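You operate a simulated robot arm through the tools that you are given. There is no shell and no other tool. Be economical: measure what you need, move in short steps, check, and stop when the job is done.

You are at the controls of a simulated two-armed robot. One attempt, no reset.

JOB
Cap the chrome leg while holding it, then shake it at speed 1.
Fine: the white cap fits the chrome leg, the blue cap the black leg; stand it on the bed and raise the fence before the run; leave the fence up and the leg on the bed. Set down upright: what you pick out.

Only the result counts: the job must be done as asked and must still hold three seconds after the hand-in. Knocking over, shifting, dropping, spilling or breaking anything else fails it. Lids that push on must go on centred and level and be pressed home; caps that screw on are set level and turned clockwise until they are tight.

ROBOT AND FRAMES
Two 6-joint arms with two-finger parallel grippers on one trunk, on a base that drives. Base frame: it is fixed to the floor where the robot stands at the start and does not move with it; the origin is under the middle of the robot, x ahead of it, y to its left, z up; the surface under the hand at the start is at about z = 80. Lengths are in cm, angles in rad, forces in N, time in s.
The left shoulder is at the start at [6, 18.7, 112.2], the right one opposite. With the tool pointing down near the work surface each hand reaches from about 22 to 62 cm from the robot's upright axis, wherever it stands, measured 20 degrees to its own side. Places, roughly: bed [60, 20, 80]; fence lever [30, 10, 70]; speed dial [30, 20, 70]. Payload 1.57 kg a hand.
The TCP of each hand is the grasp point between the finger pads, 3 cm short of the fingertips. In the tool frame z runs along the fingers and y along their closing line. The gripper opens to 11 cm. The fingers are 2.4 cm wide and 1.2 cm thick; the gripper's body (4.8 by 11.2 cm) begins 7.8 cm behind the TCP.
Orientation is that of the tool frame in the base frame, as a unit quaternion [x, y, z, w]. With the fingers straight down and closing along the base's y, the tool's x points along the base's -x, its y along +y and its z along -z.

CONTROLS
- The arms move only by the tool jog_arm. It takes "left_motion", "right_motion" or both (then of equal length, played together; a hand with none holds still); each is one flat list of numbers, 7 for each row, row after row: the closure, from 0 (fully open) to 1 (shut), then the shift along the base's x, y, z in units of 20 mm (1.0 is 20 mm), then the turn, a rotation vector about the base's x, y, z in units of 6 degrees (1.0 is 6 degrees). In form: [fingers, x, y, z, ax, ay, az, fingers, x, y, z, ax, ay, az, ...]. A call has 1 to 10 rows; each row shifts and turns the commanded pose from where the row before left it. A call with a number of a shift or a turn outside -1 to 1 is refused whole. Each row takes 0.2 s and may step no farther than 5 cm and 0.15 rad from the row before; otherwise, or with a gripper value out of range, the whole call is refused. A pose out of reach is approached as far as the arm can. The call stops where the force on the tool passes 90 N (or 10 N more than at its start, if that is more) or the arm is blocked; 0.2 s more then pass. The fingers move at their own pace (about 15.3 cm/s each) and stop on an object; they squeeze with about 32 N. The grip force told is the motor's: it shows also when the fingers shut on nothing. Time passes only in rows, and 0.2 s behind the last, so rows that do not move let the fingers close. The reply holds the time, the measured pose of the TCP, the force on the tool along the base axes, the opening and the grip force, in the units named above and with some noise, with the torque about the TCP (base axes, N m) and any sound that the robot's microphone picked up.
- Cameras (640 x 400 px; columns grow to the right, rows downward): "scene" is now at [0.4, 0.61, 164.92]; the picture's right is [0.12, -0.99, 0.00], its down [-0.87, -0.10, -0.49] and it looks along [0.49, 0.06, -0.87] (base axes); focal length 287 px, centre (320, 200). "left" rides on the left gripper at [7, -1.6, -14.1] in its tool frame; the picture's right is [0.23, 0.97, 0.00], its down [-0.86, 0.20, -0.48] and it looks along [-0.47, 0.11, 0.88] (tool axes); focal length 222 px, centre (320, 200). "right" rides on the right gripper at [7, 1.6, -14.1] in its tool frame; the picture's right is [-0.23, 0.97, 0.00], its down [-0.86, -0.20, -0.48] and it looks along [-0.47, -0.11, 0.88] (tool axes); focal length 222 px, centre (320, 200). There is no depth. A picture from a camera that has moved, and an enlarged one, comes with that camera's place and axes in the base frame and with its lens.
- grab_frame(camera): a new picture of that camera. No time passes.
- lift_body(by): slides the trunk up (or, below 0, down) by that many cm; the arms and the scene camera ride with it, the base frame stays. It gives what a move gives, with no picture.
- steer(legs): drives the robot by 1 to 6 legs, each [ahead, left, turn to the left] in cm, cm and rad, along the robot's own axes; the way and the turn of a leg run together, so that a leg with both is an arc; at most 150 cm and 3.142 rad a leg. The arms and the cameras ride along, it lands a little off, and it stops where it bumps. It gives what a move gives.
- head_to(pan, tilt): turns the head with the scene camera to pan (to the left, within 1.501 rad either way) and tilt (down, from -0.506 to 1.204), counted from straight ahead of the robot. It gives what a move gives.
- close_up(camera, box): a new picture of the part [left, top, right, bottom] of that camera's present view, enlarged. No time passes.
- hand_in(): hands the job in; it is judged then, once.

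Work in short steps. Places have to be worked out from the pictures, the camera data and where the tool is seen: move nearer, look again, correct. Check each grasp and each placing, and mend what went wrong. You have 120 turns and 92 pictures in all, those below and enlarged ones among them. Open the grippers and draw the arms clear of the work before you hand the job in, unless the task says otherwise; then end with one line.

The tools are called after "Emit:" as name(argument=value, ...) on one line, values as JSON. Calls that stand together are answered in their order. jog_arm: Moves the arms, as the interface text tells. Its arguments: {"type":"object","properties":{"left_motion":{"type":"array","items":{"type":"number"}},"right_motion":{"type":"array","items":{"type":"number"}}},"required":[]} The other tools are called the same way: lift_body (by) slides the trunk up or down; steer (legs) drives the base; head_to (pan, tilt) turns the head that bears the scene camera; grab_frame (camera) takes a picture; close_up (camera, box) takes an enlarged picture of a part of a camera's view; hand_in () hands the job in.

At the start:

```text
clock: 0.0
left_position: [41.55, 11.38, 111.26]
left_tool_rot: [0.0, 1.0, 0.0, 0.0]
left_force: [0.6, 0.8, 0.5]
left_torque: [0.0, 0.01, 0.01]
left_gripper_width: 11.01
left_gripper_force: 0.0
right_position: [44.57, -27.28, 107.64]
right_tool_rot: [0.001, 1.0, 0.0, 0.0]
right_force: [0.1, 0.2, -0.2]
right_torque: [-0.01, 0.01, -0.02]
right_gripper_width: 11.01
right_gripper_force: 0.1
trunk travel left (down, up): [-75.0, 24.0]
robot x, y, heading: [-0.29, -0.08, -0.005]
head pan, tilt: [0.117, 1.061]
```

scene: 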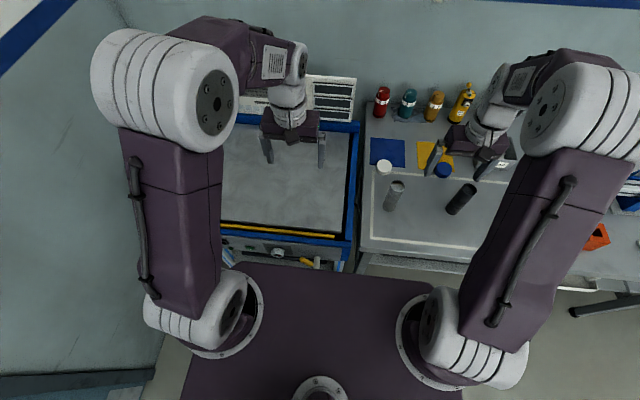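
right: 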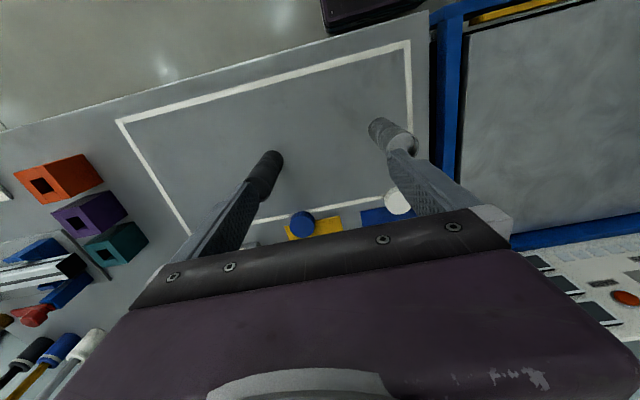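
left: 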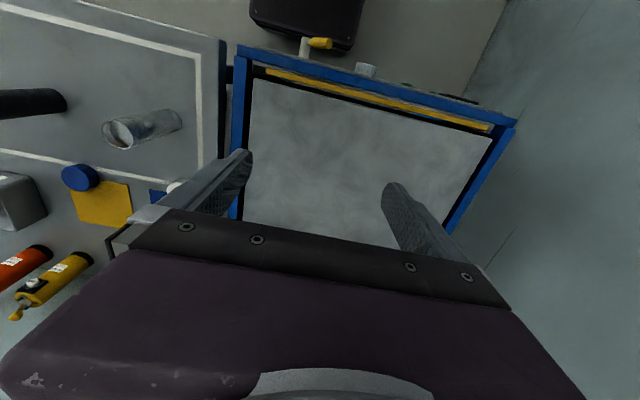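

I see the chrome leg and black leg on the table to the right, white and blue caps behind them, and the shaker bed to the left. I take enlarged views to measure.

Emit:
close_up(camera="scene", box=[350, 120, 510, 220])

Emit:
close_up(camera="scene", box=[210, 180, 370, 280])

Emit:
close_up(camera="right", box=[220, 90, 460, 240])

```text
4.00 times, centred on (430, 170) of scene
camera zoom: at [0.4, 0.61, 164.92], right [0.12, -0.99, 0.0], down [-0.87, -0.1, -0.49], along [0.49, 0.06, -0.87], focal length 1146 px, centre (-120, 320)
```

zoom: 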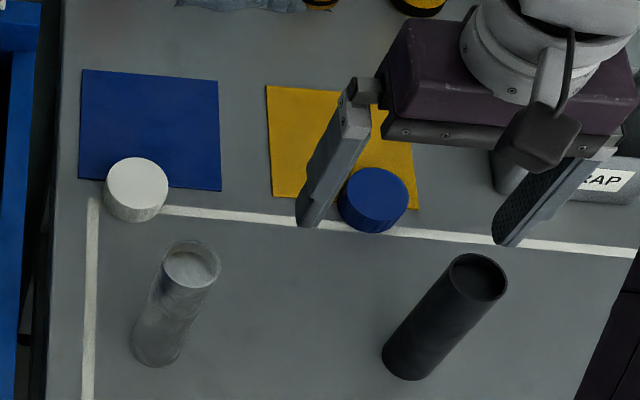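

```text
4.00 times, centred on (290, 230) of scene
camera zoom: at [0.4, 0.61, 164.92], right [0.12, -0.99, 0.0], down [-0.87, -0.1, -0.49], along [0.49, 0.06, -0.87], focal length 1146 px, centre (440, 80)
```

zoom: 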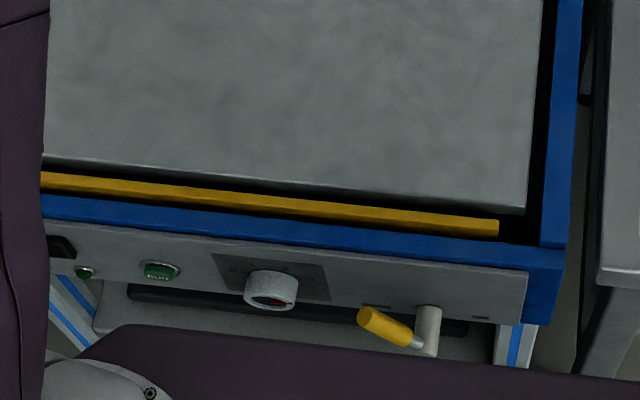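

```text
2.67 times, centred on (340, 165) of right
camera zoom: at [37.72, -25.75, 121.8], right [0.23, 0.97, 0.0], down [0.86, -0.2, 0.48], along [0.47, -0.11, -0.88], focal length 592 px, centre (267, 293)
```

zoom: 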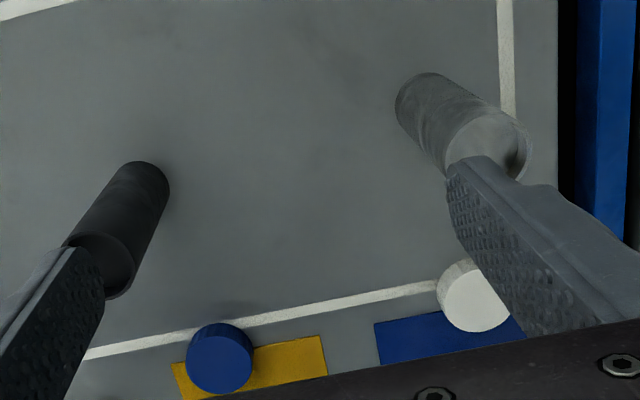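

Estimates: chrome leg at about (47.5,-17.4), ~13 high and 4.3 wide; white cap around (62,-15). I take stronger enlargements of the panel, cap and leg top.

Emit:
close_up(camera="scene", box=[218, 232, 346, 272])

Emit:
close_up(camera="scene", box=[368, 150, 416, 220])

Emit:
close_up(camera="right", box=[350, 110, 430, 220])

Emit:
close_up(camera="left", box=[220, 20, 520, 140])

```text
5.00 times, centred on (282, 252) of scene
camera zoom: at [0.4, 0.61, 164.92], right [0.12, -0.99, 0.0], down [-0.87, -0.1, -0.49], along [0.49, 0.06, -0.87], focal length 1433 px, centre (510, -60)
```

zoom: 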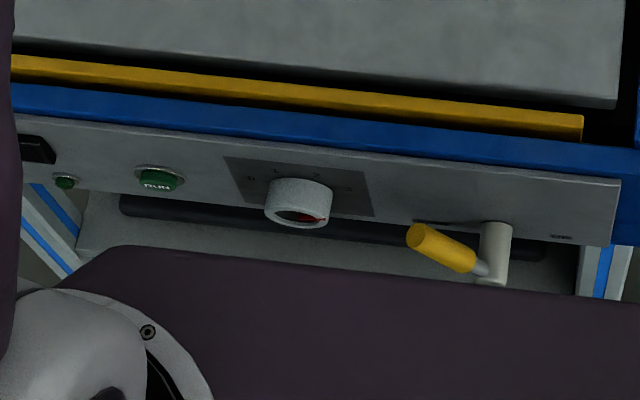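

```text
5.71 times, centred on (392, 185) of scene
camera zoom: at [0.4, 0.61, 164.92], right [0.12, -0.99, 0.0], down [-0.87, -0.1, -0.49], along [0.49, 0.06, -0.87], focal length 1638 px, centre (-91, 286)
```

zoom: 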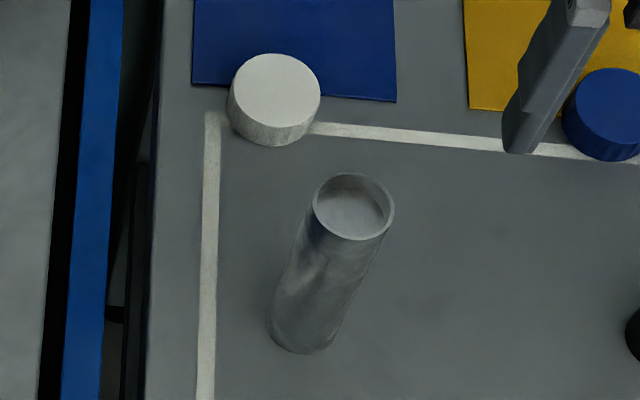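

```text
3.64 times, centred on (390, 165) of right
camera zoom: at [37.72, -25.75, 121.8], right [0.23, 0.97, 0.0], down [0.86, -0.2, 0.48], along [0.47, -0.11, -0.88], focal length 808 px, centre (66, 327)
```

zoom: 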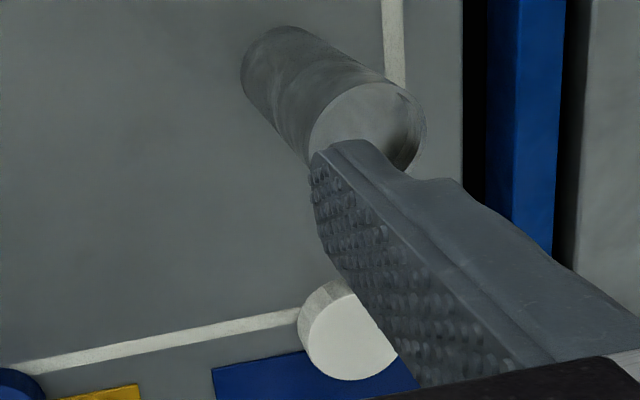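

```text
2.13 times, centred on (370, 80) of left
camera zoom: at [34.49, 9.7, 125.52], right [-0.23, 0.97, 0.0], down [0.86, 0.2, 0.48], along [0.47, 0.11, -0.88], focal length 474 px, centre (213, 456)
```

zoom: 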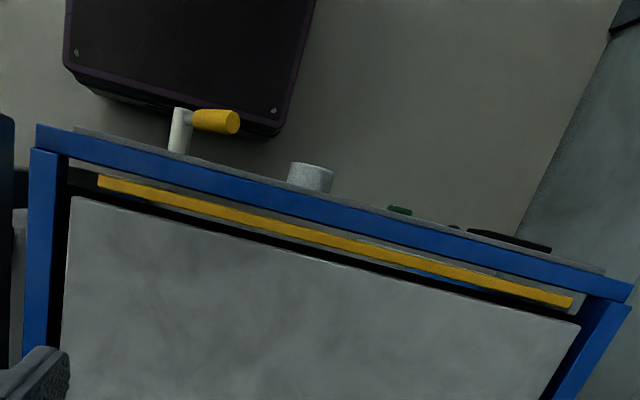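

The leg is a plain tube with its open end up, and the white cap looks like a smooth push-on cap. I plan to hold the leg with the left hand from its left side, low and tilted, so first I yaw the left tool 90° about z.

Emit:
jog_arm(left_motion=[0, 0, 0, 0, 0, 0, 1, 0, 0, 0, 0, 0, 0, 1, 0, 0, 0, 0, 0, 0, 1, 0, 0, 0, 0, 0, 0, 1, 0, 0, 0, 0, 0, 0, 1, 0, 0, 0, 0, 0, 0, 1, 0, 0, 0, 0, 0, 0, 1, 0, 0, 0, 0, 0, 0, 1, 0, 0, 0, 0, 0, 0, 1, 0, 0, 0, 0, 0, 0, 1])

```text
clock: 2.2
left_position: [41.36, 11.42, 111.19]
left_tool_rot: [-0.501, 0.866, 0.0, 0.0]
left_force: [-0.7, 0.0, -1.0]
left_torque: [-0.05, 0.01, -0.02]
left_gripper_width: 10.99
left_gripper_force: 0.0
right_position: [44.51, -27.3, 107.62]
right_tool_rot: [0.0, 1.0, 0.0, 0.0]
right_force: [0.3, -0.1, -1.0]
right_torque: [0.01, -0.02, 0.0]
right_gripper_width: 11.0
right_gripper_force: 0.1
trunk travel left (down, up): [-75.0, 24.0]
robot x, y, heading: [-0.06, 0.17, 0.003]
head pan, tilt: [0.117, 1.061]
```

Yaw works; I finish the yaw and start tilting (about −x) the tool toward −y.

Emit:
jog_arm(left_motion=[0, 0, 0, 0, 0, 0, 1, 0, 0, 0, 0, 0, 0, 1, 0, 0, 0, 0, 0, 0, 1, 0, 0, 0, 0, 0, 0, 1, 0, 0, 0, 0, 0, 0, 1, 0, 0, 0, 0, -1, 0, 0, 0, 0, 0, 0, -1, 0, 0, 0, 0, 0, 0, -1, 0, 0, 0, 0, 0, 0, -1, 0, 0, 0, 0, 0, 0, -1, 0, 0])

Emit:
jog_arm(left_motion=[0, 0, 0, 0, -1, 0, 0, 0, 0, 0, 0, -1, 0, 0, 0, 0, 0, 0, -1, 0, 0, 0, 0, 0, 0, -1, 0, 0, 0, 0, 0, 0, -1, 0, 0], right_motion=[0, -0.5, -1, 0.5, 0, 0, 0, 0, -0.5, -1, 0.5, 0, 0, 0, 0, -0.5, -1, 0.5, 0, 0, 0, 0, 0, -1, 0.5, 0, 0, 0, 0, 0, 0, 0, 0, 0, 0])

Emit:
grab_frame(camera="left")

Emit:
grab_frame(camera="scene")

```text
clock: 4.4
left_position: [41.55, 11.47, 111.2]
left_tool_rot: [-0.683, 0.683, -0.184, -0.184]
left_force: [0.6, 0.2, -0.5]
left_torque: [0.02, -0.02, 0.0]
left_gripper_width: 11.01
left_gripper_force: 0.1
right_position: [44.62, -27.2, 107.58]
right_tool_rot: [0.0, 1.0, 0.0, 0.0]
right_force: [0.0, 0.7, 0.3]
right_torque: [0.03, 0.0, -0.01]
right_gripper_width: 11.02
right_gripper_force: 0.1
trunk travel left (down, up): [-75.0, 24.0]
robot x, y, heading: [0.22, -0.07, -0.001]
head pan, tilt: [0.117, 1.061]
```

```text
clock: 5.6
left_position: [41.42, 11.49, 111.13]
left_tool_rot: [0.612, -0.612, 0.354, 0.354]
left_force: [0.5, 0.9, 0.1]
left_torque: [-0.01, 0.02, 0.0]
left_gripper_width: 11.0
left_gripper_force: 0.2
right_position: [41.77, -35.18, 111.77]
right_tool_rot: [0.0, 1.0, -0.001, 0.0]
right_force: [0.5, 0.5, 0.6]
right_torque: [0.01, 0.04, 0.0]
right_gripper_width: 11.02
right_gripper_force: 0.0
trunk travel left (down, up): [-75.0, 24.0]
robot x, y, heading: [-0.13, -0.23, 0.0]
head pan, tilt: [0.117, 1.061]
```

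```text
81 pictures are left
camera left: at [43.15, 20.17, 124.47], right [-0.97, -0.11, 0.2], down [-0.2, 0.84, -0.5], along [-0.11, -0.53, -0.84], focal length 222 px, centre (320, 200)
```

left: 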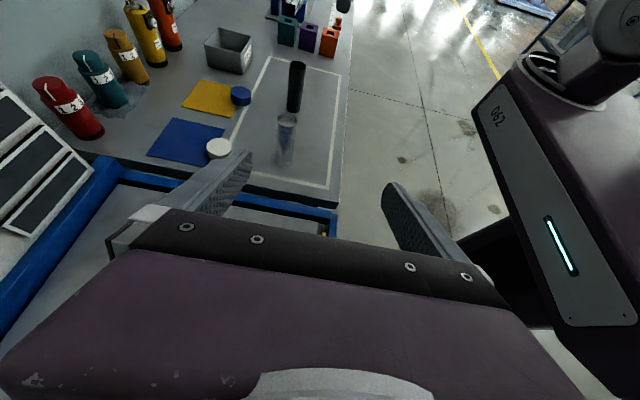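

```text
80 pictures are left
camera scene: at [0.47, 0.74, 164.92], right [0.12, -0.99, 0.0], down [-0.87, -0.1, -0.49], along [0.48, 0.06, -0.87], focal length 287 px, centre (320, 200)
```

scene: 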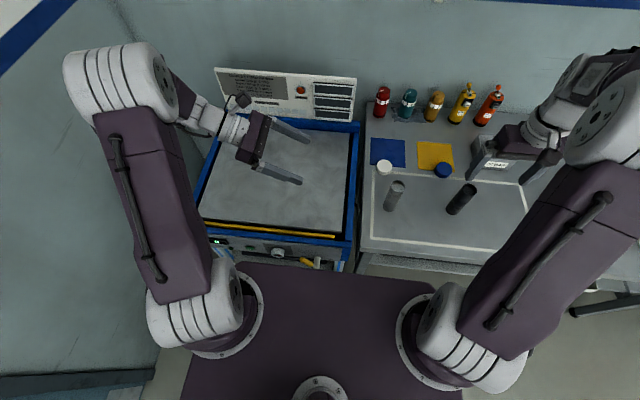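

Orientation reached. Now I move the left hand to a point left of and above the leg (about (47.5,-4,96)) and look.

Emit:
jog_arm(left_motion=[0, 0.375, -0.95, -0.94, 0, 0, 0, 0, 0.375, -0.95, -0.94, 0, 0, 0, 0, 0.375, -0.95, -0.94, 0, 0, 0, 0, 0.375, -0.95, -0.94, 0, 0, 0, 0, 0.375, -0.95, -0.94, 0, 0, 0, 0, 0.375, -0.95, -0.94, 0, 0, 0, 0, 0.375, -0.95, -0.94, 0, 0, 0, 0, 0.375, -0.95, -0.94, 0, 0, 0])

Emit:
grab_frame(camera="left")

Emit:
close_up(camera="scene", box=[340, 120, 500, 220])

```text
clock: 7.4
left_position: [47.42, -3.88, 96.08]
left_tool_rot: [0.613, -0.612, 0.354, 0.353]
left_force: [-0.1, 0.2, 0.2]
left_torque: [-0.02, 0.0, -0.03]
left_gripper_width: 11.01
left_gripper_force: 0.1
right_position: [41.65, -35.3, 111.61]
right_tool_rot: [0.0, 1.0, 0.0, 0.0]
right_force: [-0.2, 0.3, 0.4]
right_torque: [0.02, 0.0, -0.03]
right_gripper_width: 10.99
right_gripper_force: 0.1
trunk travel left (down, up): [-75.0, 24.0]
robot x, y, heading: [0.0, -0.11, 0.001]
head pan, tilt: [0.117, 1.061]
```

```text
79 pictures are left
camera left: at [49.08, 4.77, 109.31], right [-0.97, -0.11, 0.2], down [-0.2, 0.84, -0.5], along [-0.11, -0.53, -0.84], focal length 222 px, centre (320, 200)
```

left: 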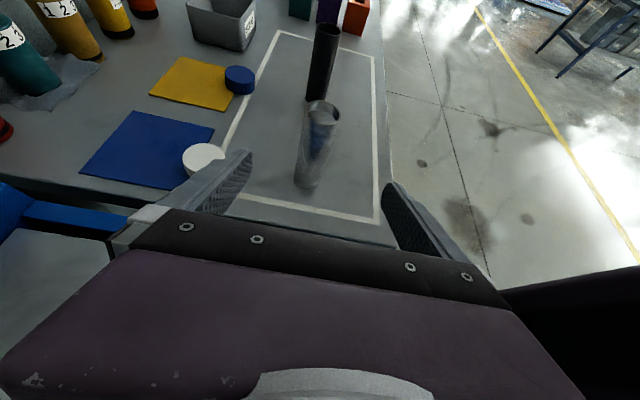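

```text
4.00 times, centred on (420, 170) of scene
camera zoom: at [0.48, 0.54, 164.92], right [0.12, -0.99, 0.0], down [-0.87, -0.1, -0.49], along [0.48, 0.06, -0.87], focal length 1146 px, centre (-80, 320)
```

zoom: 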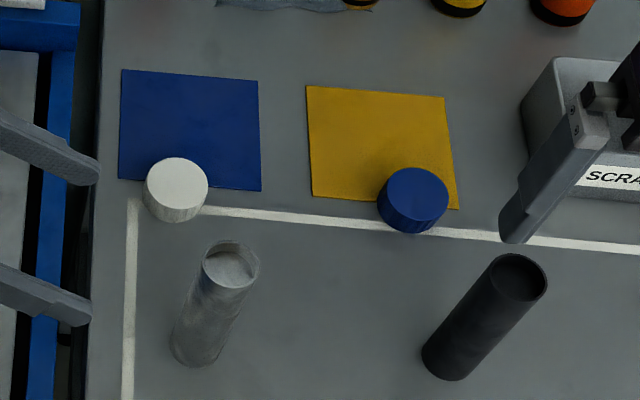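

Left camera puts the leg base at (47.6,-17.4) and cap at about (62.7,-15.3), agreeing with the scene camera. I slide the left hand around the leg at about z=85.5.

Emit:
jog_arm(left_motion=[0, 0, 0, -0.75, 0, 0, 0, 0, 0, 0, -0.65, 0, 0, 0, 0, 0, -0.85, -0.48, 0, 0, 0, 0, 0, -0.85, -0.48, 0, 0, 0, 0, 0, -0.85, -0.48, 0, 0, 0, 0, 0, -0.85, -0.48, 0, 0, 0, 0, 0, -0.85, -0.48, 0, 0, 0, 0, 0.05, -0.85, -0.48, 0, 0, 0, 0, 0.05, -0.85, -0.48, 0, 0, 0, 0, 0, -0.8, -0.48, 0, 0, 0])

Emit:
grab_frame(camera="left")

Emit:
close_up(camera="scene", box=[340, 120, 500, 220])

```text
clock: 9.6
left_position: [47.67, -17.32, 85.82]
left_tool_rot: [0.613, -0.612, 0.353, 0.354]
left_force: [0.3, -0.5, 0.6]
left_torque: [-0.02, -0.04, 0.0]
left_gripper_width: 11.01
left_gripper_force: 0.1
right_position: [41.68, -35.27, 111.64]
right_tool_rot: [0.001, 1.0, 0.0, 0.0]
right_force: [1.0, -0.5, 0.0]
right_torque: [0.0, 0.0, 0.01]
right_gripper_width: 11.0
right_gripper_force: 0.0
trunk travel left (down, up): [-75.0, 24.0]
robot x, y, heading: [-0.06, 0.12, -0.0]
head pan, tilt: [0.117, 1.061]
```

```text
77 pictures are left
camera left: at [49.25, -8.7, 98.95], right [-0.97, -0.11, 0.2], down [-0.2, 0.84, -0.5], along [-0.11, -0.53, -0.84], focal length 222 px, centre (320, 200)
```

left: 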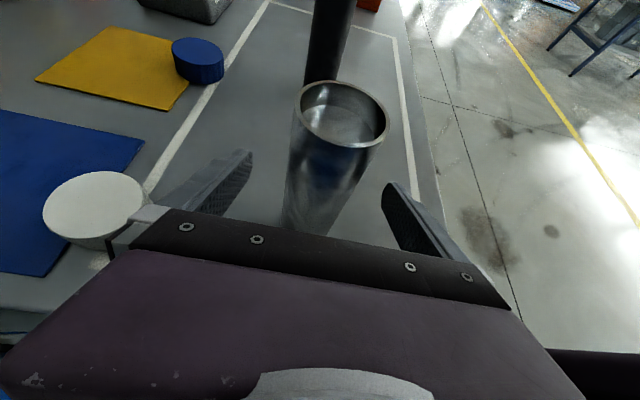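

```text
4.00 times, centred on (420, 170) of scene
camera zoom: at [0.41, 0.55, 164.92], right [0.12, -0.99, 0.0], down [-0.87, -0.1, -0.49], along [0.48, 0.06, -0.87], focal length 1146 px, centre (-80, 320)
```

zoom: 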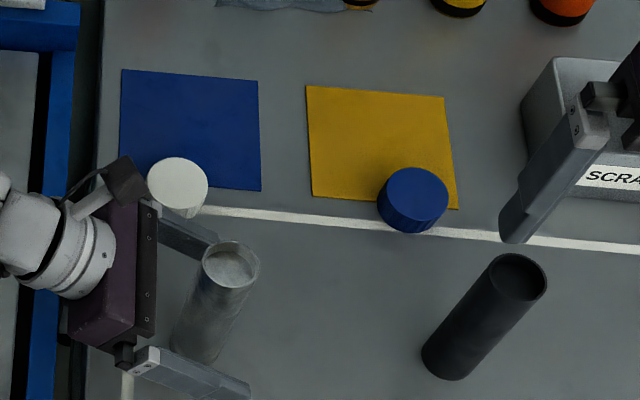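

Leg lies centred between the fingers (≈(47.8,-17.2)). I close the left gripper on it and lift slightly to check.

Emit:
jog_arm(left_motion=[1, 0, 0, 0, 0, 0, 0, 1, 0, 0, 0, 0, 0, 0, 1, 0, 0, 0, 0, 0, 0, 1, 0, 0, 0, 0, 0, 0])

Emit:
jog_arm(left_motion=[1, 0, 0, 0.5, 0, 0, 0, 1, 0, 0, 0.5, 0, 0, 0])

Emit:
grab_frame(camera="left")

```text
clock: 10.6
left_position: [47.64, -17.46, 85.72]
left_tool_rot: [0.613, -0.612, 0.354, 0.353]
left_force: [0.3, 0.0, 0.9]
left_torque: [-0.01, 0.03, -0.05]
left_gripper_width: 4.11
left_gripper_force: 32.0
right_position: [41.57, -35.33, 111.61]
right_tool_rot: [0.0, 1.0, 0.0, 0.0]
right_force: [-0.2, 0.6, -0.6]
right_torque: [-0.01, -0.01, -0.03]
right_gripper_width: 11.01
right_gripper_force: 0.1
trunk travel left (down, up): [-75.0, 24.0]
robot x, y, heading: [0.11, -0.12, 0.001]
head pan, tilt: [0.117, 1.061]
```

```text
clock: 11.2
left_position: [47.61, -17.3, 87.61]
left_tool_rot: [0.612, -0.612, 0.354, 0.354]
left_force: [0.2, 0.4, -1.9]
left_torque: [0.02, 0.0, 0.03]
left_gripper_width: 4.14
left_gripper_force: 32.4
right_position: [41.65, -35.38, 111.67]
right_tool_rot: [0.0, 1.0, 0.0, 0.001]
right_force: [0.4, -1.3, 0.1]
right_torque: [0.01, 0.04, 0.04]
right_gripper_width: 11.02
right_gripper_force: 0.0
trunk travel left (down, up): [-75.0, 24.0]
robot x, y, heading: [0.16, 0.2, 0.001]
head pan, tilt: [0.117, 1.061]
```

```text
75 pictures are left
camera left: at [49.28, -8.66, 100.97], right [-0.97, -0.11, 0.2], down [-0.2, 0.84, -0.5], along [-0.11, -0.53, -0.84], focal length 222 px, centre (320, 200)
```

left: 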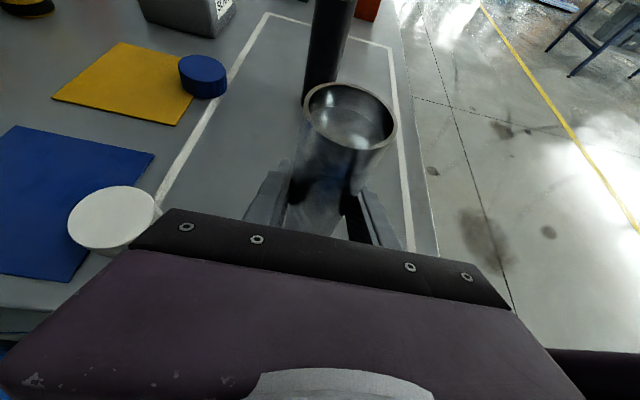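

Leg is held firmly (width 4.1, lifted 2 cm, upright). I raise it and shift the left hand aside to make room, then drive ahead 5 cm so that the right hand can reach the cap.

Emit:
jog_arm(left_motion=[1, 0, 0, 1, 0, 0, 0, 1, 0, 0, 1, 0, 0, 0, 1, -0.5, 0.5, 1, 0, 0, 0, 1, -0.5, 1, 1, 0, 0, 0, 1, -0.5, 1, 0, 0, 0, 0, 1, -0.5, 1, 0, 0, 0, 0, 1, -0.5, 1, 0, 0, 0, 0, 1, 0, 1, 0, 0, 0, 0, 1, 0, 1, 0, 0, 0, 0, 1, 0, 1, 0, 0, 0, 0])

Emit:
steer(legs=[[5, 0, 0]])

Emit:
grab_frame(camera="scene")

```text
clock: 13.4
left_position: [42.62, -2.23, 95.66]
left_tool_rot: [0.613, -0.613, 0.353, 0.353]
left_force: [-0.2, 0.5, -2.9]
left_torque: [-0.01, -0.02, -0.01]
left_gripper_width: 4.15
left_gripper_force: 31.6
right_position: [41.62, -35.23, 111.64]
right_tool_rot: [0.0, 1.0, 0.0, 0.0]
right_force: [-0.4, 0.8, 0.1]
right_torque: [-0.01, -0.02, 0.01]
right_gripper_width: 11.01
right_gripper_force: 0.0
trunk travel left (down, up): [-75.0, 24.0]
robot x, y, heading: [-0.15, 0.01, -0.001]
head pan, tilt: [0.117, 1.061]
```

```text
clock: 14.3
left_position: [47.14, -2.35, 96.05]
left_tool_rot: [-0.612, 0.613, -0.355, -0.352]
left_force: [-0.3, -0.7, -1.8]
left_torque: [0.01, -0.04, 0.06]
left_gripper_width: 4.14
left_gripper_force: 32.5
right_position: [46.04, -35.37, 111.89]
right_tool_rot: [0.0, 1.0, 0.0, 0.003]
right_force: [-0.7, -0.1, 0.1]
right_torque: [0.01, -0.06, 0.01]
right_gripper_width: 10.99
right_gripper_force: 0.0
trunk travel left (down, up): [-75.0, 24.0]
robot x, y, heading: [5.08, 0.15, -0.001]
head pan, tilt: [0.117, 1.061]
```

```text
74 pictures are left
camera scene: at [4.68, 0.61, 164.93], right [0.12, -0.99, 0.0], down [-0.86, -0.1, -0.49], along [0.49, 0.06, -0.87], focal length 287 px, centre (320, 200)
```

scene: 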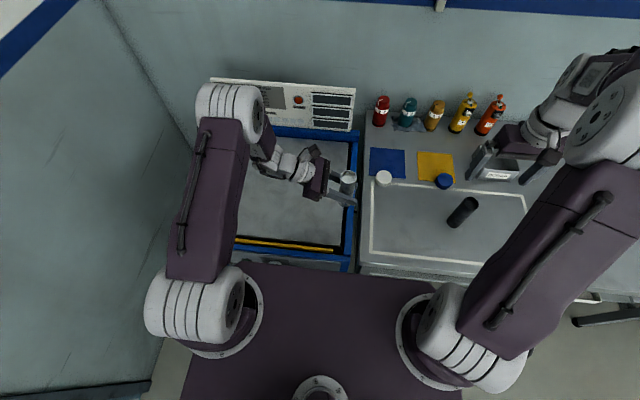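

Leg hovers clear at left. I now yaw the right tool +90° (camera away from the left hand, closing along x) while moving over the white cap.

Emit:
jog_arm(right_motion=[0, 0.5, 0, 0, 0, 0, 1, 0, 0.5, 0, 0, 0, 0, 1, 0, 0.5, 0, 0, 0, 0, 1, 0, 0.5, 0.3, 0, 0, 0, 1, 0, 0.5, 0.3, 0, 0, 0, 1, 0, 0.5, 0.5, 0, 0, 0, 1, 0, 0.5, 0.5, 0, 0, 0, 1, 0, 0.5, 0.7, 0, 0, 0, 1, 0, 0.5, 0.7, 0, 0, 0, 1, 0, 0.5, 0.7, 0, 0, 0, 1])

Emit:
jog_arm(right_motion=[0, 0.5, 0.9, 0, 0, 0, 1, 0, 0.5, 0.9, 0, 0, 0, 1, 0, 0.6, 0.9, -0.5, 0, 0, 1, 0, 0.7, 0.9, -0.5, 0, 0, 1, 0, 0.8, 0.9, -0.5, 0, 0, 1, 0, 0, 0.9, -0.5, 0, 0, 0, 0, 0, 0.9, -0.5, 0, 0, 0])

Emit:
grab_frame(camera="right")

Emit:
grab_frame(camera="scene")

```text
clock: 16.5
left_position: [47.5, -2.22, 95.7]
left_tool_rot: [0.613, -0.611, 0.355, 0.353]
left_force: [0.8, -0.1, -2.9]
left_torque: [0.01, 0.01, 0.01]
left_gripper_width: 4.16
left_gripper_force: 32.0
right_position: [56.53, -27.85, 111.69]
right_tool_rot: [-0.501, 0.866, 0.0, 0.0]
right_force: [0.9, 0.7, 0.7]
right_torque: [-0.03, 0.01, 0.04]
right_gripper_width: 11.01
right_gripper_force: 0.1
trunk travel left (down, up): [-75.0, 24.0]
robot x, y, heading: [5.21, 0.29, 0.003]
head pan, tilt: [0.117, 1.061]
```

```text
clock: 18.1
left_position: [47.59, -2.16, 95.85]
left_tool_rot: [-0.612, 0.613, -0.353, -0.354]
left_force: [0.1, -0.3, -2.9]
left_torque: [-0.04, 0.0, -0.01]
left_gripper_width: 4.16
left_gripper_force: 32.2
right_position: [62.95, -15.33, 106.72]
right_tool_rot: [-0.707, 0.708, 0.0, 0.0]
right_force: [0.9, -0.6, -0.4]
right_torque: [-0.01, 0.01, 0.0]
right_gripper_width: 11.01
right_gripper_force: 0.0
trunk travel left (down, up): [-75.0, 24.0]
robot x, y, heading: [5.19, 0.04, -0.002]
head pan, tilt: [0.117, 1.061]
```

```text
73 pictures are left
camera right: at [61.32, -22.35, 120.84], right [-0.97, 0.23, 0.0], down [0.2, 0.86, 0.48], along [0.11, 0.47, -0.88], focal length 222 px, centre (320, 200)
```

right: 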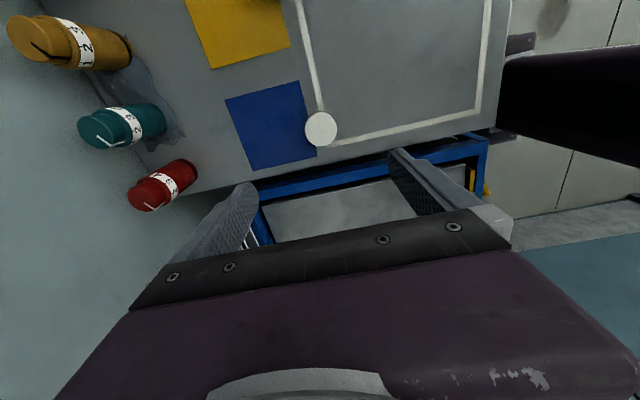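

```text
72 pictures are left
camera scene: at [5.41, 0.7, 164.92], right [0.12, -0.99, 0.0], down [-0.87, -0.1, -0.49], along [0.48, 0.06, -0.87], focal length 287 px, centre (320, 200)
```

scene: 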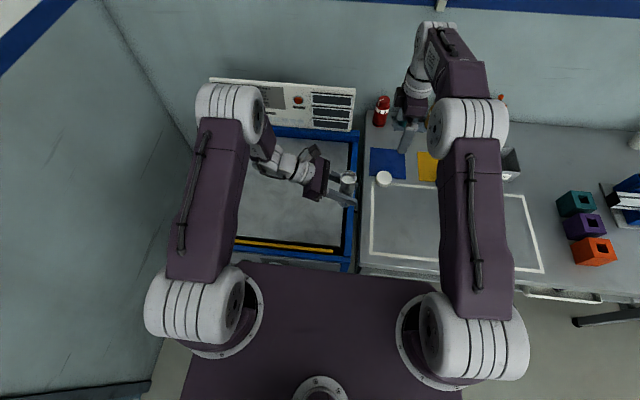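

Right camera puts the cap centre at about (63.0,-15.0). I descend to z≈91 and re-measure.

Emit:
jog_arm(right_motion=[0, 0, 0.1, -1, 0, 0, 0, 0, 0, 0, -1, 0, 0, 0, 0, 0, 0, -1, 0, 0, 0, 0, 0, 0, -1, 0, 0, 0, 0, 0, 0, -1, 0, 0, 0, 0, 0, 0, -1, 0, 0, 0, 0, 0, 0, -1, 0, 0, 0, 0, 0, 0, -0.9, 0, 0, 0])

Emit:
grab_frame(camera="right")

Emit:
close_up(camera="scene", box=[340, 130, 440, 210])

```text
clock: 19.9
left_position: [47.64, -2.24, 95.7]
left_tool_rot: [0.613, -0.612, 0.354, 0.353]
left_force: [0.0, 0.3, -1.5]
left_torque: [0.02, 0.01, 0.02]
left_gripper_width: 4.13
left_gripper_force: 31.8
right_position: [62.8, -15.17, 90.78]
right_tool_rot: [0.707, -0.707, 0.0, 0.0]
right_force: [0.0, 0.0, -0.5]
right_torque: [-0.04, 0.02, 0.0]
right_gripper_width: 11.01
right_gripper_force: 0.0
trunk travel left (down, up): [-75.0, 24.0]
robot x, y, heading: [4.73, 0.26, 0.002]
head pan, tilt: [0.117, 1.061]
```

```text
71 pictures are left
camera right: at [61.31, -22.21, 105.02], right [-0.97, 0.23, 0.0], down [0.2, 0.85, 0.48], along [0.11, 0.47, -0.88], focal length 222 px, centre (320, 200)
```

right: 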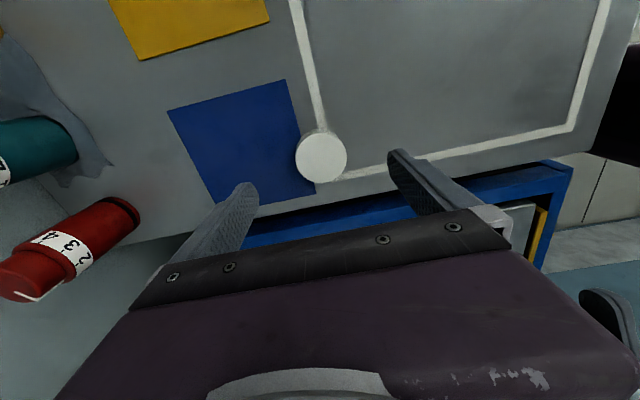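

```text
5.00 times, centred on (390, 170) of scene
camera zoom: at [5.43, 0.6, 164.92], right [0.12, -0.99, 0.0], down [-0.87, -0.1, -0.49], along [0.48, 0.06, -0.87], focal length 1433 px, centre (-30, 350)
```

zoom: 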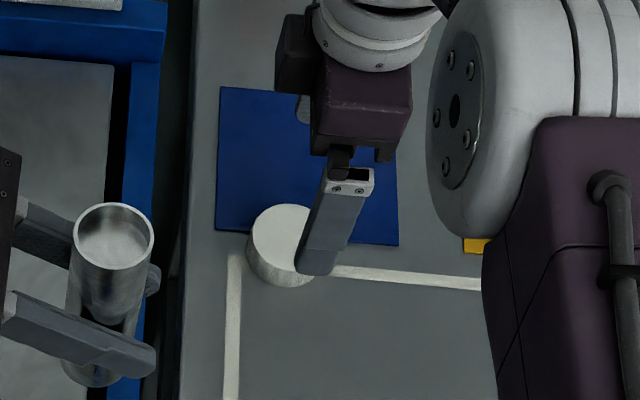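

Cap centre ≈ (62.8,-15.0), directly below the TCP. I descend to z≈83.3 so that the fingertips just clear the table.

Emit:
jog_arm(right_motion=[0, 0, 0.08, -0.9, 0, 0, 0, 0, 0, 0, -0.9, 0, 0, 0, 0, 0, 0, -0.9, 0, 0, 0, 0, 0, 0, -0.9, 0, 0, 0])

Emit:
grab_frame(camera="right")

```text
clock: 20.9
left_position: [47.55, -2.25, 95.76]
left_tool_rot: [-0.612, 0.613, -0.353, -0.354]
left_force: [-0.2, -0.5, -2.4]
left_torque: [0.0, -0.01, -0.01]
left_gripper_width: 4.15
left_gripper_force: 31.6
right_position: [62.85, -14.93, 83.64]
right_tool_rot: [0.707, -0.707, -0.001, 0.0]
right_force: [-0.3, 0.0, 0.4]
right_torque: [-0.02, 0.0, -0.01]
right_gripper_width: 10.97
right_gripper_force: 0.1
trunk travel left (down, up): [-75.0, 24.0]
robot x, y, heading: [4.43, 0.07, 0.0]
head pan, tilt: [0.117, 1.061]
```

```text
69 pictures are left
camera right: at [61.31, -22.08, 97.84], right [-0.97, 0.23, 0.0], down [0.2, 0.85, 0.48], along [0.11, 0.47, -0.88], focal length 222 px, centre (320, 200)
```

right: 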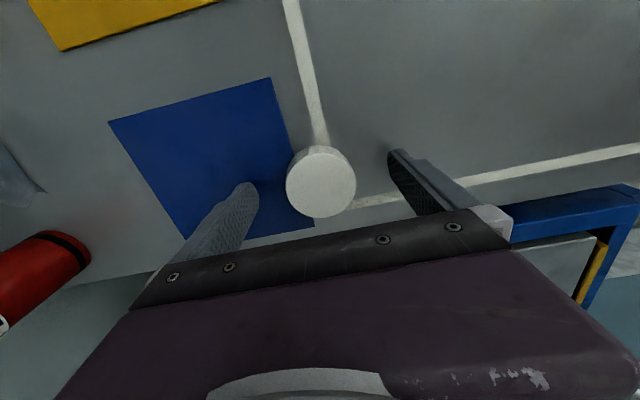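

Cap is between the fingers, about 0.2 cm toward −y of the TCP; I nudge, lower 0.3 cm and close.

Emit:
jog_arm(right_motion=[0, 0, -0.1, -0.15, 0, 0, 0, 1, 0, 0, 0, 0, 0, 0, 1, 0, 0, 0, 0, 0, 0, 1, 0, 0, 0, 0, 0, 0, 1, 0, 0, 0, 0, 0, 0])

Emit:
jog_arm(right_motion=[1, 0, 0, 1, 0, 0, 0, 1, 0, 0, 1, 0, 0, 0, 1, 0, 0, 1, 0, 0, 0])

Emit:
grab_frame(camera="right")

Emit:
close_up(camera="scene", box=[340, 130, 440, 210])

```text
clock: 22.1
left_position: [47.7, -2.18, 95.8]
left_tool_rot: [-0.613, 0.613, -0.353, -0.353]
left_force: [-0.3, 0.2, -2.2]
left_torque: [0.0, 0.01, 0.0]
left_gripper_width: 4.16
left_gripper_force: 32.5
right_position: [62.95, -15.28, 83.32]
right_tool_rot: [-0.707, 0.707, 0.0, 0.0]
right_force: [0.2, 0.8, -0.2]
right_torque: [-0.02, 0.0, 0.0]
right_gripper_width: 5.42
right_gripper_force: 31.7
trunk travel left (down, up): [-75.0, 24.0]
robot x, y, heading: [4.57, 0.29, 0.004]
head pan, tilt: [0.117, 1.061]
```

```text
clock: 22.9
left_position: [47.54, -2.27, 95.8]
left_tool_rot: [-0.612, 0.612, -0.354, -0.354]
left_force: [-0.6, 0.4, -2.3]
left_torque: [-0.03, -0.02, -0.03]
left_gripper_width: 4.15
left_gripper_force: 31.7
right_position: [62.77, -15.22, 89.43]
right_tool_rot: [0.707, -0.707, 0.0, -0.001]
right_force: [0.2, -1.0, 0.1]
right_torque: [-0.01, 0.01, 0.0]
right_gripper_width: 0.02
right_gripper_force: 21.8
trunk travel left (down, up): [-75.0, 24.0]
robot x, y, heading: [4.71, -0.35, 0.001]
head pan, tilt: [0.117, 1.061]
```

```text
68 pictures are left
camera right: at [61.25, -22.26, 103.61], right [-0.97, 0.23, 0.0], down [0.2, 0.85, 0.48], along [0.11, 0.47, -0.88], focal length 222 px, centre (320, 200)
```

right: 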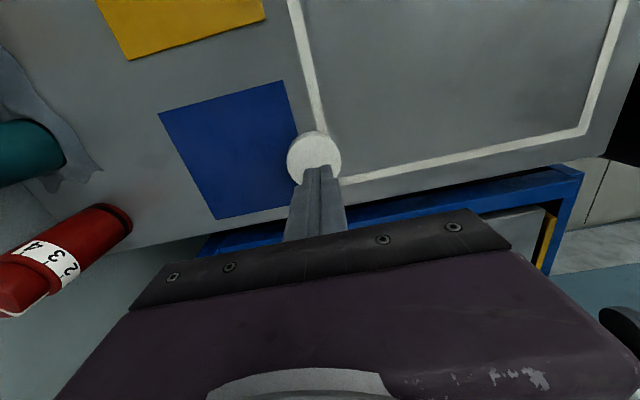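

```text
5.00 times, centred on (390, 170) of scene
camera zoom: at [5.35, 0.62, 164.92], right [0.12, -0.99, 0.0], down [-0.87, -0.1, -0.49], along [0.49, 0.06, -0.87], focal length 1433 px, centre (-30, 350)
```

zoom: 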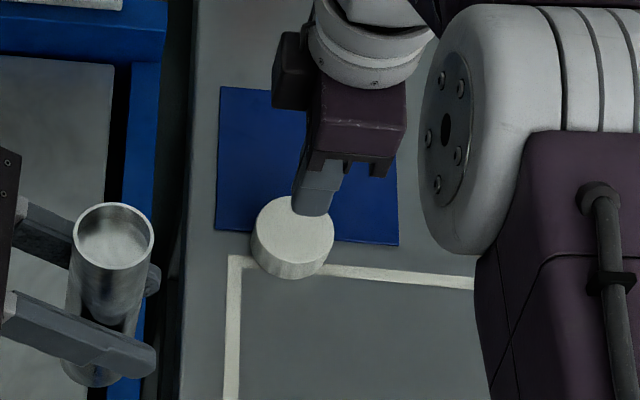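

The cap slipped out and slid slightly instead of lifting (gripper shut on nothing). I reopen and re-measure the cap before trying lower and better centred.

Emit:
jog_arm(right_motion=[0, 0, 0, 0, 0, 0, 0, 0, 0, 0, 0, 0, 0, 0, 0, 0, 0, 0, 0, 0, 0, 0, 0, 0, 0, 0, 0, 0])

Emit:
close_up(camera="right", box=[200, 100, 440, 250])

Emit:
close_up(camera="left", box=[80, 100, 400, 300])

```text
clock: 23.9
left_position: [47.56, -2.3, 95.69]
left_tool_rot: [-0.612, 0.613, -0.353, -0.354]
left_force: [0.0, -0.3, -2.7]
left_torque: [-0.01, 0.0, 0.0]
left_gripper_width: 4.17
left_gripper_force: 31.8
right_position: [62.81, -15.16, 89.33]
right_tool_rot: [-0.707, 0.708, 0.0, 0.0]
right_force: [0.2, 0.5, 0.2]
right_torque: [0.0, 0.01, 0.04]
right_gripper_width: 11.0
right_gripper_force: 0.0
trunk travel left (down, up): [-75.0, 24.0]
robot x, y, heading: [4.76, -0.01, -0.002]
head pan, tilt: [0.117, 1.061]
```

```text
2.67 times, centred on (320, 175) of right
camera zoom: at [61.27, -22.27, 103.58], right [-0.97, 0.23, 0.0], down [0.2, 0.85, 0.48], along [0.11, 0.47, -0.88], focal length 592 px, centre (320, 267)
```

zoom: 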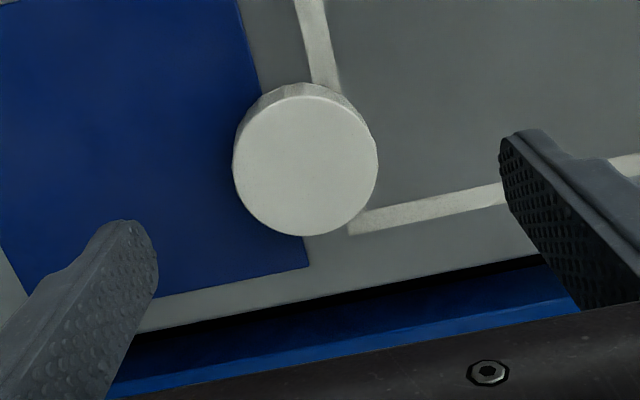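

```text
2.00 times, centred on (240, 200) of left
camera zoom: at [49.27, 6.4, 108.96], right [-0.97, -0.11, 0.2], down [-0.2, 0.84, -0.5], along [-0.11, -0.53, -0.84], focal length 444 px, centre (480, 200)
```

zoom: 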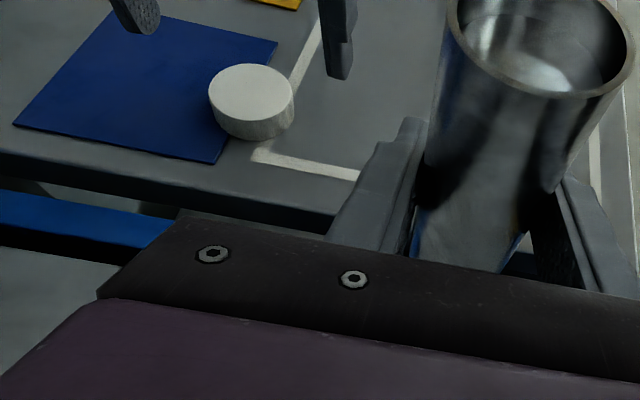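

Best estimate of the cap is now (63.3,-15.35), height ≈2.2. I centre over it, go lower (z≈83.05), close longer and lift slowly.

Emit:
jog_arm(right_motion=[0, 0.25, -0.08, -0.8, 0, 0, 0, 0, 0, 0, -0.8, 0, 0, 0, 0, 0, 0, -0.8, 0, 0, 0, 0, 0, 0, -0.72, 0, 0, 0, 0, 0, 0, 0, 0, 0, 0])

Emit:
close_up(camera="right", box=[200, 100, 440, 250])

Emit:
close_up(camera="left", box=[80, 100, 320, 250])

```text
clock: 25.1
left_position: [47.59, -2.27, 95.73]
left_tool_rot: [-0.613, 0.613, -0.353, -0.353]
left_force: [-0.2, -0.2, -3.1]
left_torque: [-0.03, 0.0, 0.01]
left_gripper_width: 4.14
left_gripper_force: 32.1
right_position: [62.9, -15.36, 83.35]
right_tool_rot: [0.707, -0.707, 0.002, -0.001]
right_force: [1.4, -0.7, 3.0]
right_torque: [-0.02, -0.23, -0.02]
right_gripper_width: 10.96
right_gripper_force: 0.1
right hand out of reach, approached as far as the arm can: row 4
trunk travel left (down, up): [-75.0, 24.0]
robot x, y, heading: [5.0, -0.16, -0.003]
head pan, tilt: [0.117, 1.061]
```

```text
2.67 times, centred on (320, 175) of right
camera zoom: at [61.44, -22.47, 97.5], right [-0.97, 0.23, 0.0], down [0.2, 0.85, 0.48], along [0.11, 0.47, -0.88], focal length 592 px, centre (320, 267)
```

zoom: 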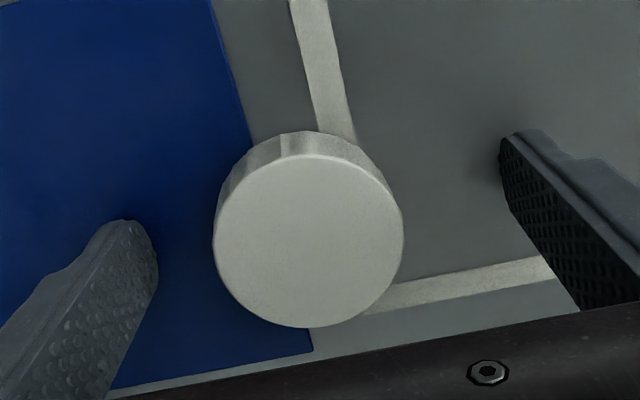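

```text
2.67 times, centred on (200, 175) of left
camera zoom: at [49.25, 6.39, 108.98], right [-0.97, -0.11, 0.2], down [-0.2, 0.84, -0.5], along [-0.11, -0.53, -0.84], focal length 592 px, centre (640, 267)
```

zoom: 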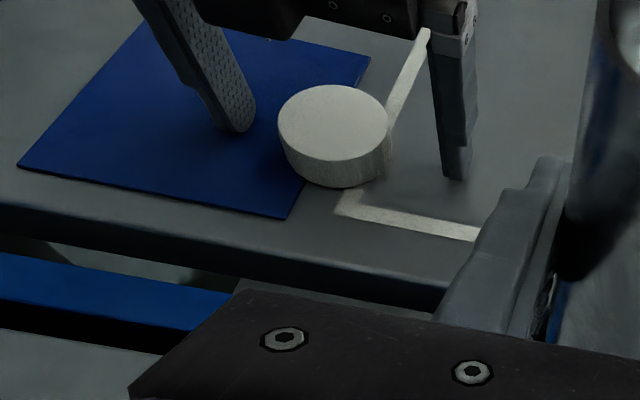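

The right hand is at its reach limit there (cap centre ≈ (63.4,-15.2)). I raise it, drive 2.5 cm further ahead (the panel lever at x≈29 still clears), and look.

Emit:
jog_arm(right_motion=[0, -0.2, 0, 1, 0, 0, 0, 0, 0, 0, 1, 0, 0, 0, 0, 0, 0, 1, 0, 0, 0])

Emit:
steer(legs=[[2.5, 0, 0]])

Emit:
close_up(camera="right", box=[200, 100, 440, 250])

Emit:
grab_frame(camera="scene")

```text
clock: 25.9
left_position: [47.61, -2.23, 95.71]
left_tool_rot: [-0.612, 0.613, -0.353, -0.354]
left_force: [0.3, 0.5, -3.0]
left_torque: [-0.04, 0.02, 0.02]
left_gripper_width: 4.15
left_gripper_force: 31.7
right_position: [63.76, -15.28, 88.96]
right_tool_rot: [0.707, -0.707, -0.001, 0.001]
right_force: [-0.9, 1.0, 0.2]
right_torque: [0.01, 0.0, -0.01]
right_gripper_width: 10.99
right_gripper_force: 0.1
right hand out of reach, approached as far as the arm can: row 1, 2, 3
trunk travel left (down, up): [-75.0, 24.0]
robot x, y, heading: [5.03, -0.44, -0.004]
head pan, tilt: [0.117, 1.061]
```

```text
clock: 26.7
left_position: [49.63, -2.19, 95.91]
left_tool_rot: [-0.612, 0.613, -0.354, -0.353]
left_force: [-1.2, -0.1, -2.0]
left_torque: [0.03, 0.0, 0.04]
left_gripper_width: 4.13
left_gripper_force: 32.2
right_position: [66.07, -15.23, 89.22]
right_tool_rot: [0.707, -0.707, 0.002, 0.0]
right_force: [-0.1, 0.5, -0.3]
right_torque: [0.0, -0.03, -0.01]
right_gripper_width: 11.0
right_gripper_force: 0.2
trunk travel left (down, up): [-75.0, 24.0]
robot x, y, heading: [7.24, -0.2, -0.004]
head pan, tilt: [0.117, 1.061]
```

```text
2.67 times, centred on (320, 175) of right
camera zoom: at [64.47, -22.32, 103.4], right [-0.97, 0.23, 0.0], down [0.2, 0.85, 0.48], along [0.11, 0.47, -0.88], focal length 592 px, centre (320, 267)
```

zoom: 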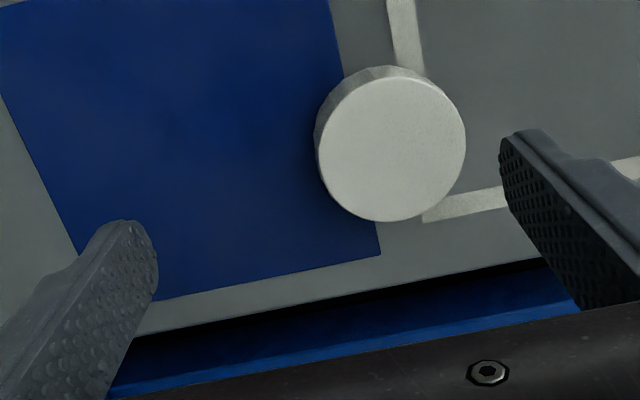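

```text
61 pictures are left
camera scene: at [7.21, 0.62, 164.93], right [0.12, -0.99, 0.0], down [-0.87, -0.1, -0.49], along [0.49, 0.06, -0.87], focal length 287 px, centre (320, 200)
```

scene: 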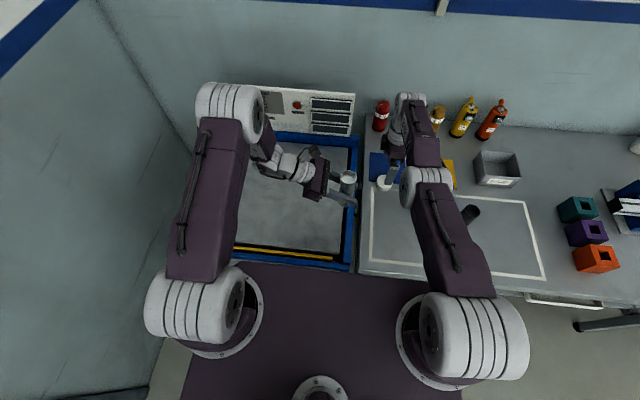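

Cap measured again at (63.45,-15.25). I shift the right hand −2.6 cm in x and descend to z≈83.05.

Emit:
jog_arm(right_motion=[0, -0.65, 0, 0, 0, 0, 0, 0, -0.65, 0, 0, 0, 0, 0, 0, 0, 0, -1, 0, 0, 0, 0, 0, 0, -1, 0, 0, 0, 0, 0, 0, -0.7, 0, 0, 0, 0, 0, 0, -0.35, 0, 0, 0, 0, 0, 0, 0, 0, 0, 0])

Emit:
close_up(camera="right", box=[200, 100, 440, 250])

```text
clock: 28.3
left_position: [49.71, -2.16, 96.05]
left_tool_rot: [-0.612, 0.613, -0.354, -0.353]
left_force: [1.1, -0.2, -1.3]
left_torque: [-0.02, 0.03, -0.04]
left_gripper_width: 4.15
left_gripper_force: 32.3
right_position: [63.81, -15.36, 83.2]
right_tool_rot: [-0.706, 0.708, -0.002, 0.002]
right_force: [-2.4, -3.2, 26.9]
right_torque: [-0.03, -1.46, -0.03]
right_gripper_width: 10.92
right_gripper_force: 0.0
right hand out of reach, approached as far as the arm can: row 1
trunk travel left (down, up): [-75.0, 24.0]
robot x, y, heading: [7.34, -0.01, -0.002]
head pan, tilt: [0.117, 1.061]
```

```text
2.67 times, centred on (320, 175) of right
camera zoom: at [62.14, -22.34, 97.46], right [-0.97, 0.23, -0.01], down [0.2, 0.86, 0.48], along [0.12, 0.47, -0.88], focal length 592 px, centre (320, 267)
```

zoom: 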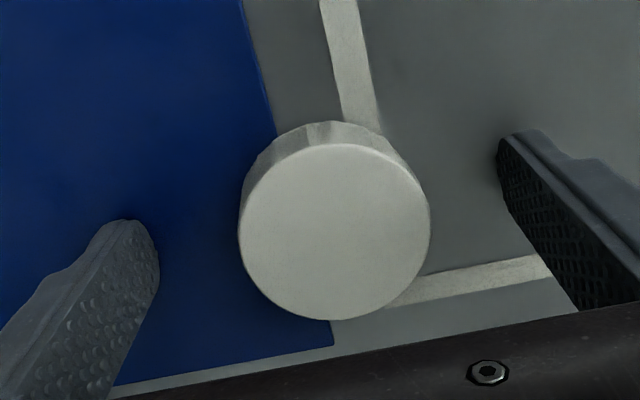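

The +x fingertip rests on the blue mat (27 N). I lift 0.15 cm, shift −0.4 cm in x, then close and wait.

Emit:
jog_arm(right_motion=[0, -0.2, 0.05, 0.1, 0, 0, 0, 0, 0, 0, 0, 0, 0, 0, 1, 0, 0, 0, 0, 0, 0, 1, 0, 0, 0, 0, 0, 0, 1, 0, 0, 0, 0, 0, 0, 1, 0, 0, 0, 0, 0, 0, 1, 0, 0, 0, 0, 0, 0])

Emit:
jog_arm(right_motion=[1, 0, 0, 0.1, 0, 0, 0, 1, 0, 0, 0.15, 0, 0, 0, 1, 0, 0, 0.25, 0, 0, 0, 1, 0, 0, 0.25, 0, 0, 0, 1, 0, 0, 0.25, 0, 0, 0])

Emit:
close_up(camera="right", box=[200, 100, 440, 250])

```text
clock: 29.9
left_position: [49.78, -2.13, 95.91]
left_tool_rot: [-0.612, 0.613, -0.354, -0.354]
left_force: [-0.5, -0.3, -3.1]
left_torque: [-0.03, -0.01, -0.02]
left_gripper_width: 4.14
left_gripper_force: 32.4
right_position: [63.33, -15.04, 83.14]
right_tool_rot: [0.707, -0.707, 0.001, 0.0]
right_force: [5.0, 1.7, 27.0]
right_torque: [0.2, -0.99, 0.13]
right_gripper_width: 5.44
right_gripper_force: 32.1
trunk travel left (down, up): [-75.0, 24.0]
robot x, y, heading: [7.3, 0.12, 0.004]
head pan, tilt: [0.117, 1.061]
```

```text
clock: 31.1
left_position: [50.02, -2.22, 95.75]
left_tool_rot: [0.613, -0.612, 0.354, 0.354]
left_force: [0.2, -0.1, -2.9]
left_torque: [-0.02, -0.01, 0.04]
left_gripper_width: 4.15
left_gripper_force: 31.9
right_position: [63.46, -15.16, 85.1]
right_tool_rot: [0.707, -0.707, -0.001, 0.001]
right_force: [-0.1, 0.2, -1.1]
right_torque: [0.04, 0.0, 0.01]
right_gripper_width: 5.42
right_gripper_force: 31.9
trunk travel left (down, up): [-75.0, 24.0]
robot x, y, heading: [7.11, 0.22, -0.002]
head pan, tilt: [0.117, 1.061]
```

```text
2.67 times, centred on (320, 175) of right
camera zoom: at [61.8, -22.24, 99.21], right [-0.97, 0.23, 0.0], down [0.2, 0.85, 0.48], along [0.11, 0.47, -0.88], focal length 592 px, centre (320, 267)
```

zoom: 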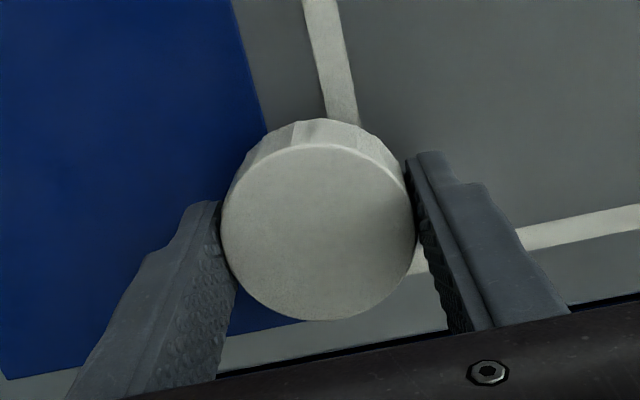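

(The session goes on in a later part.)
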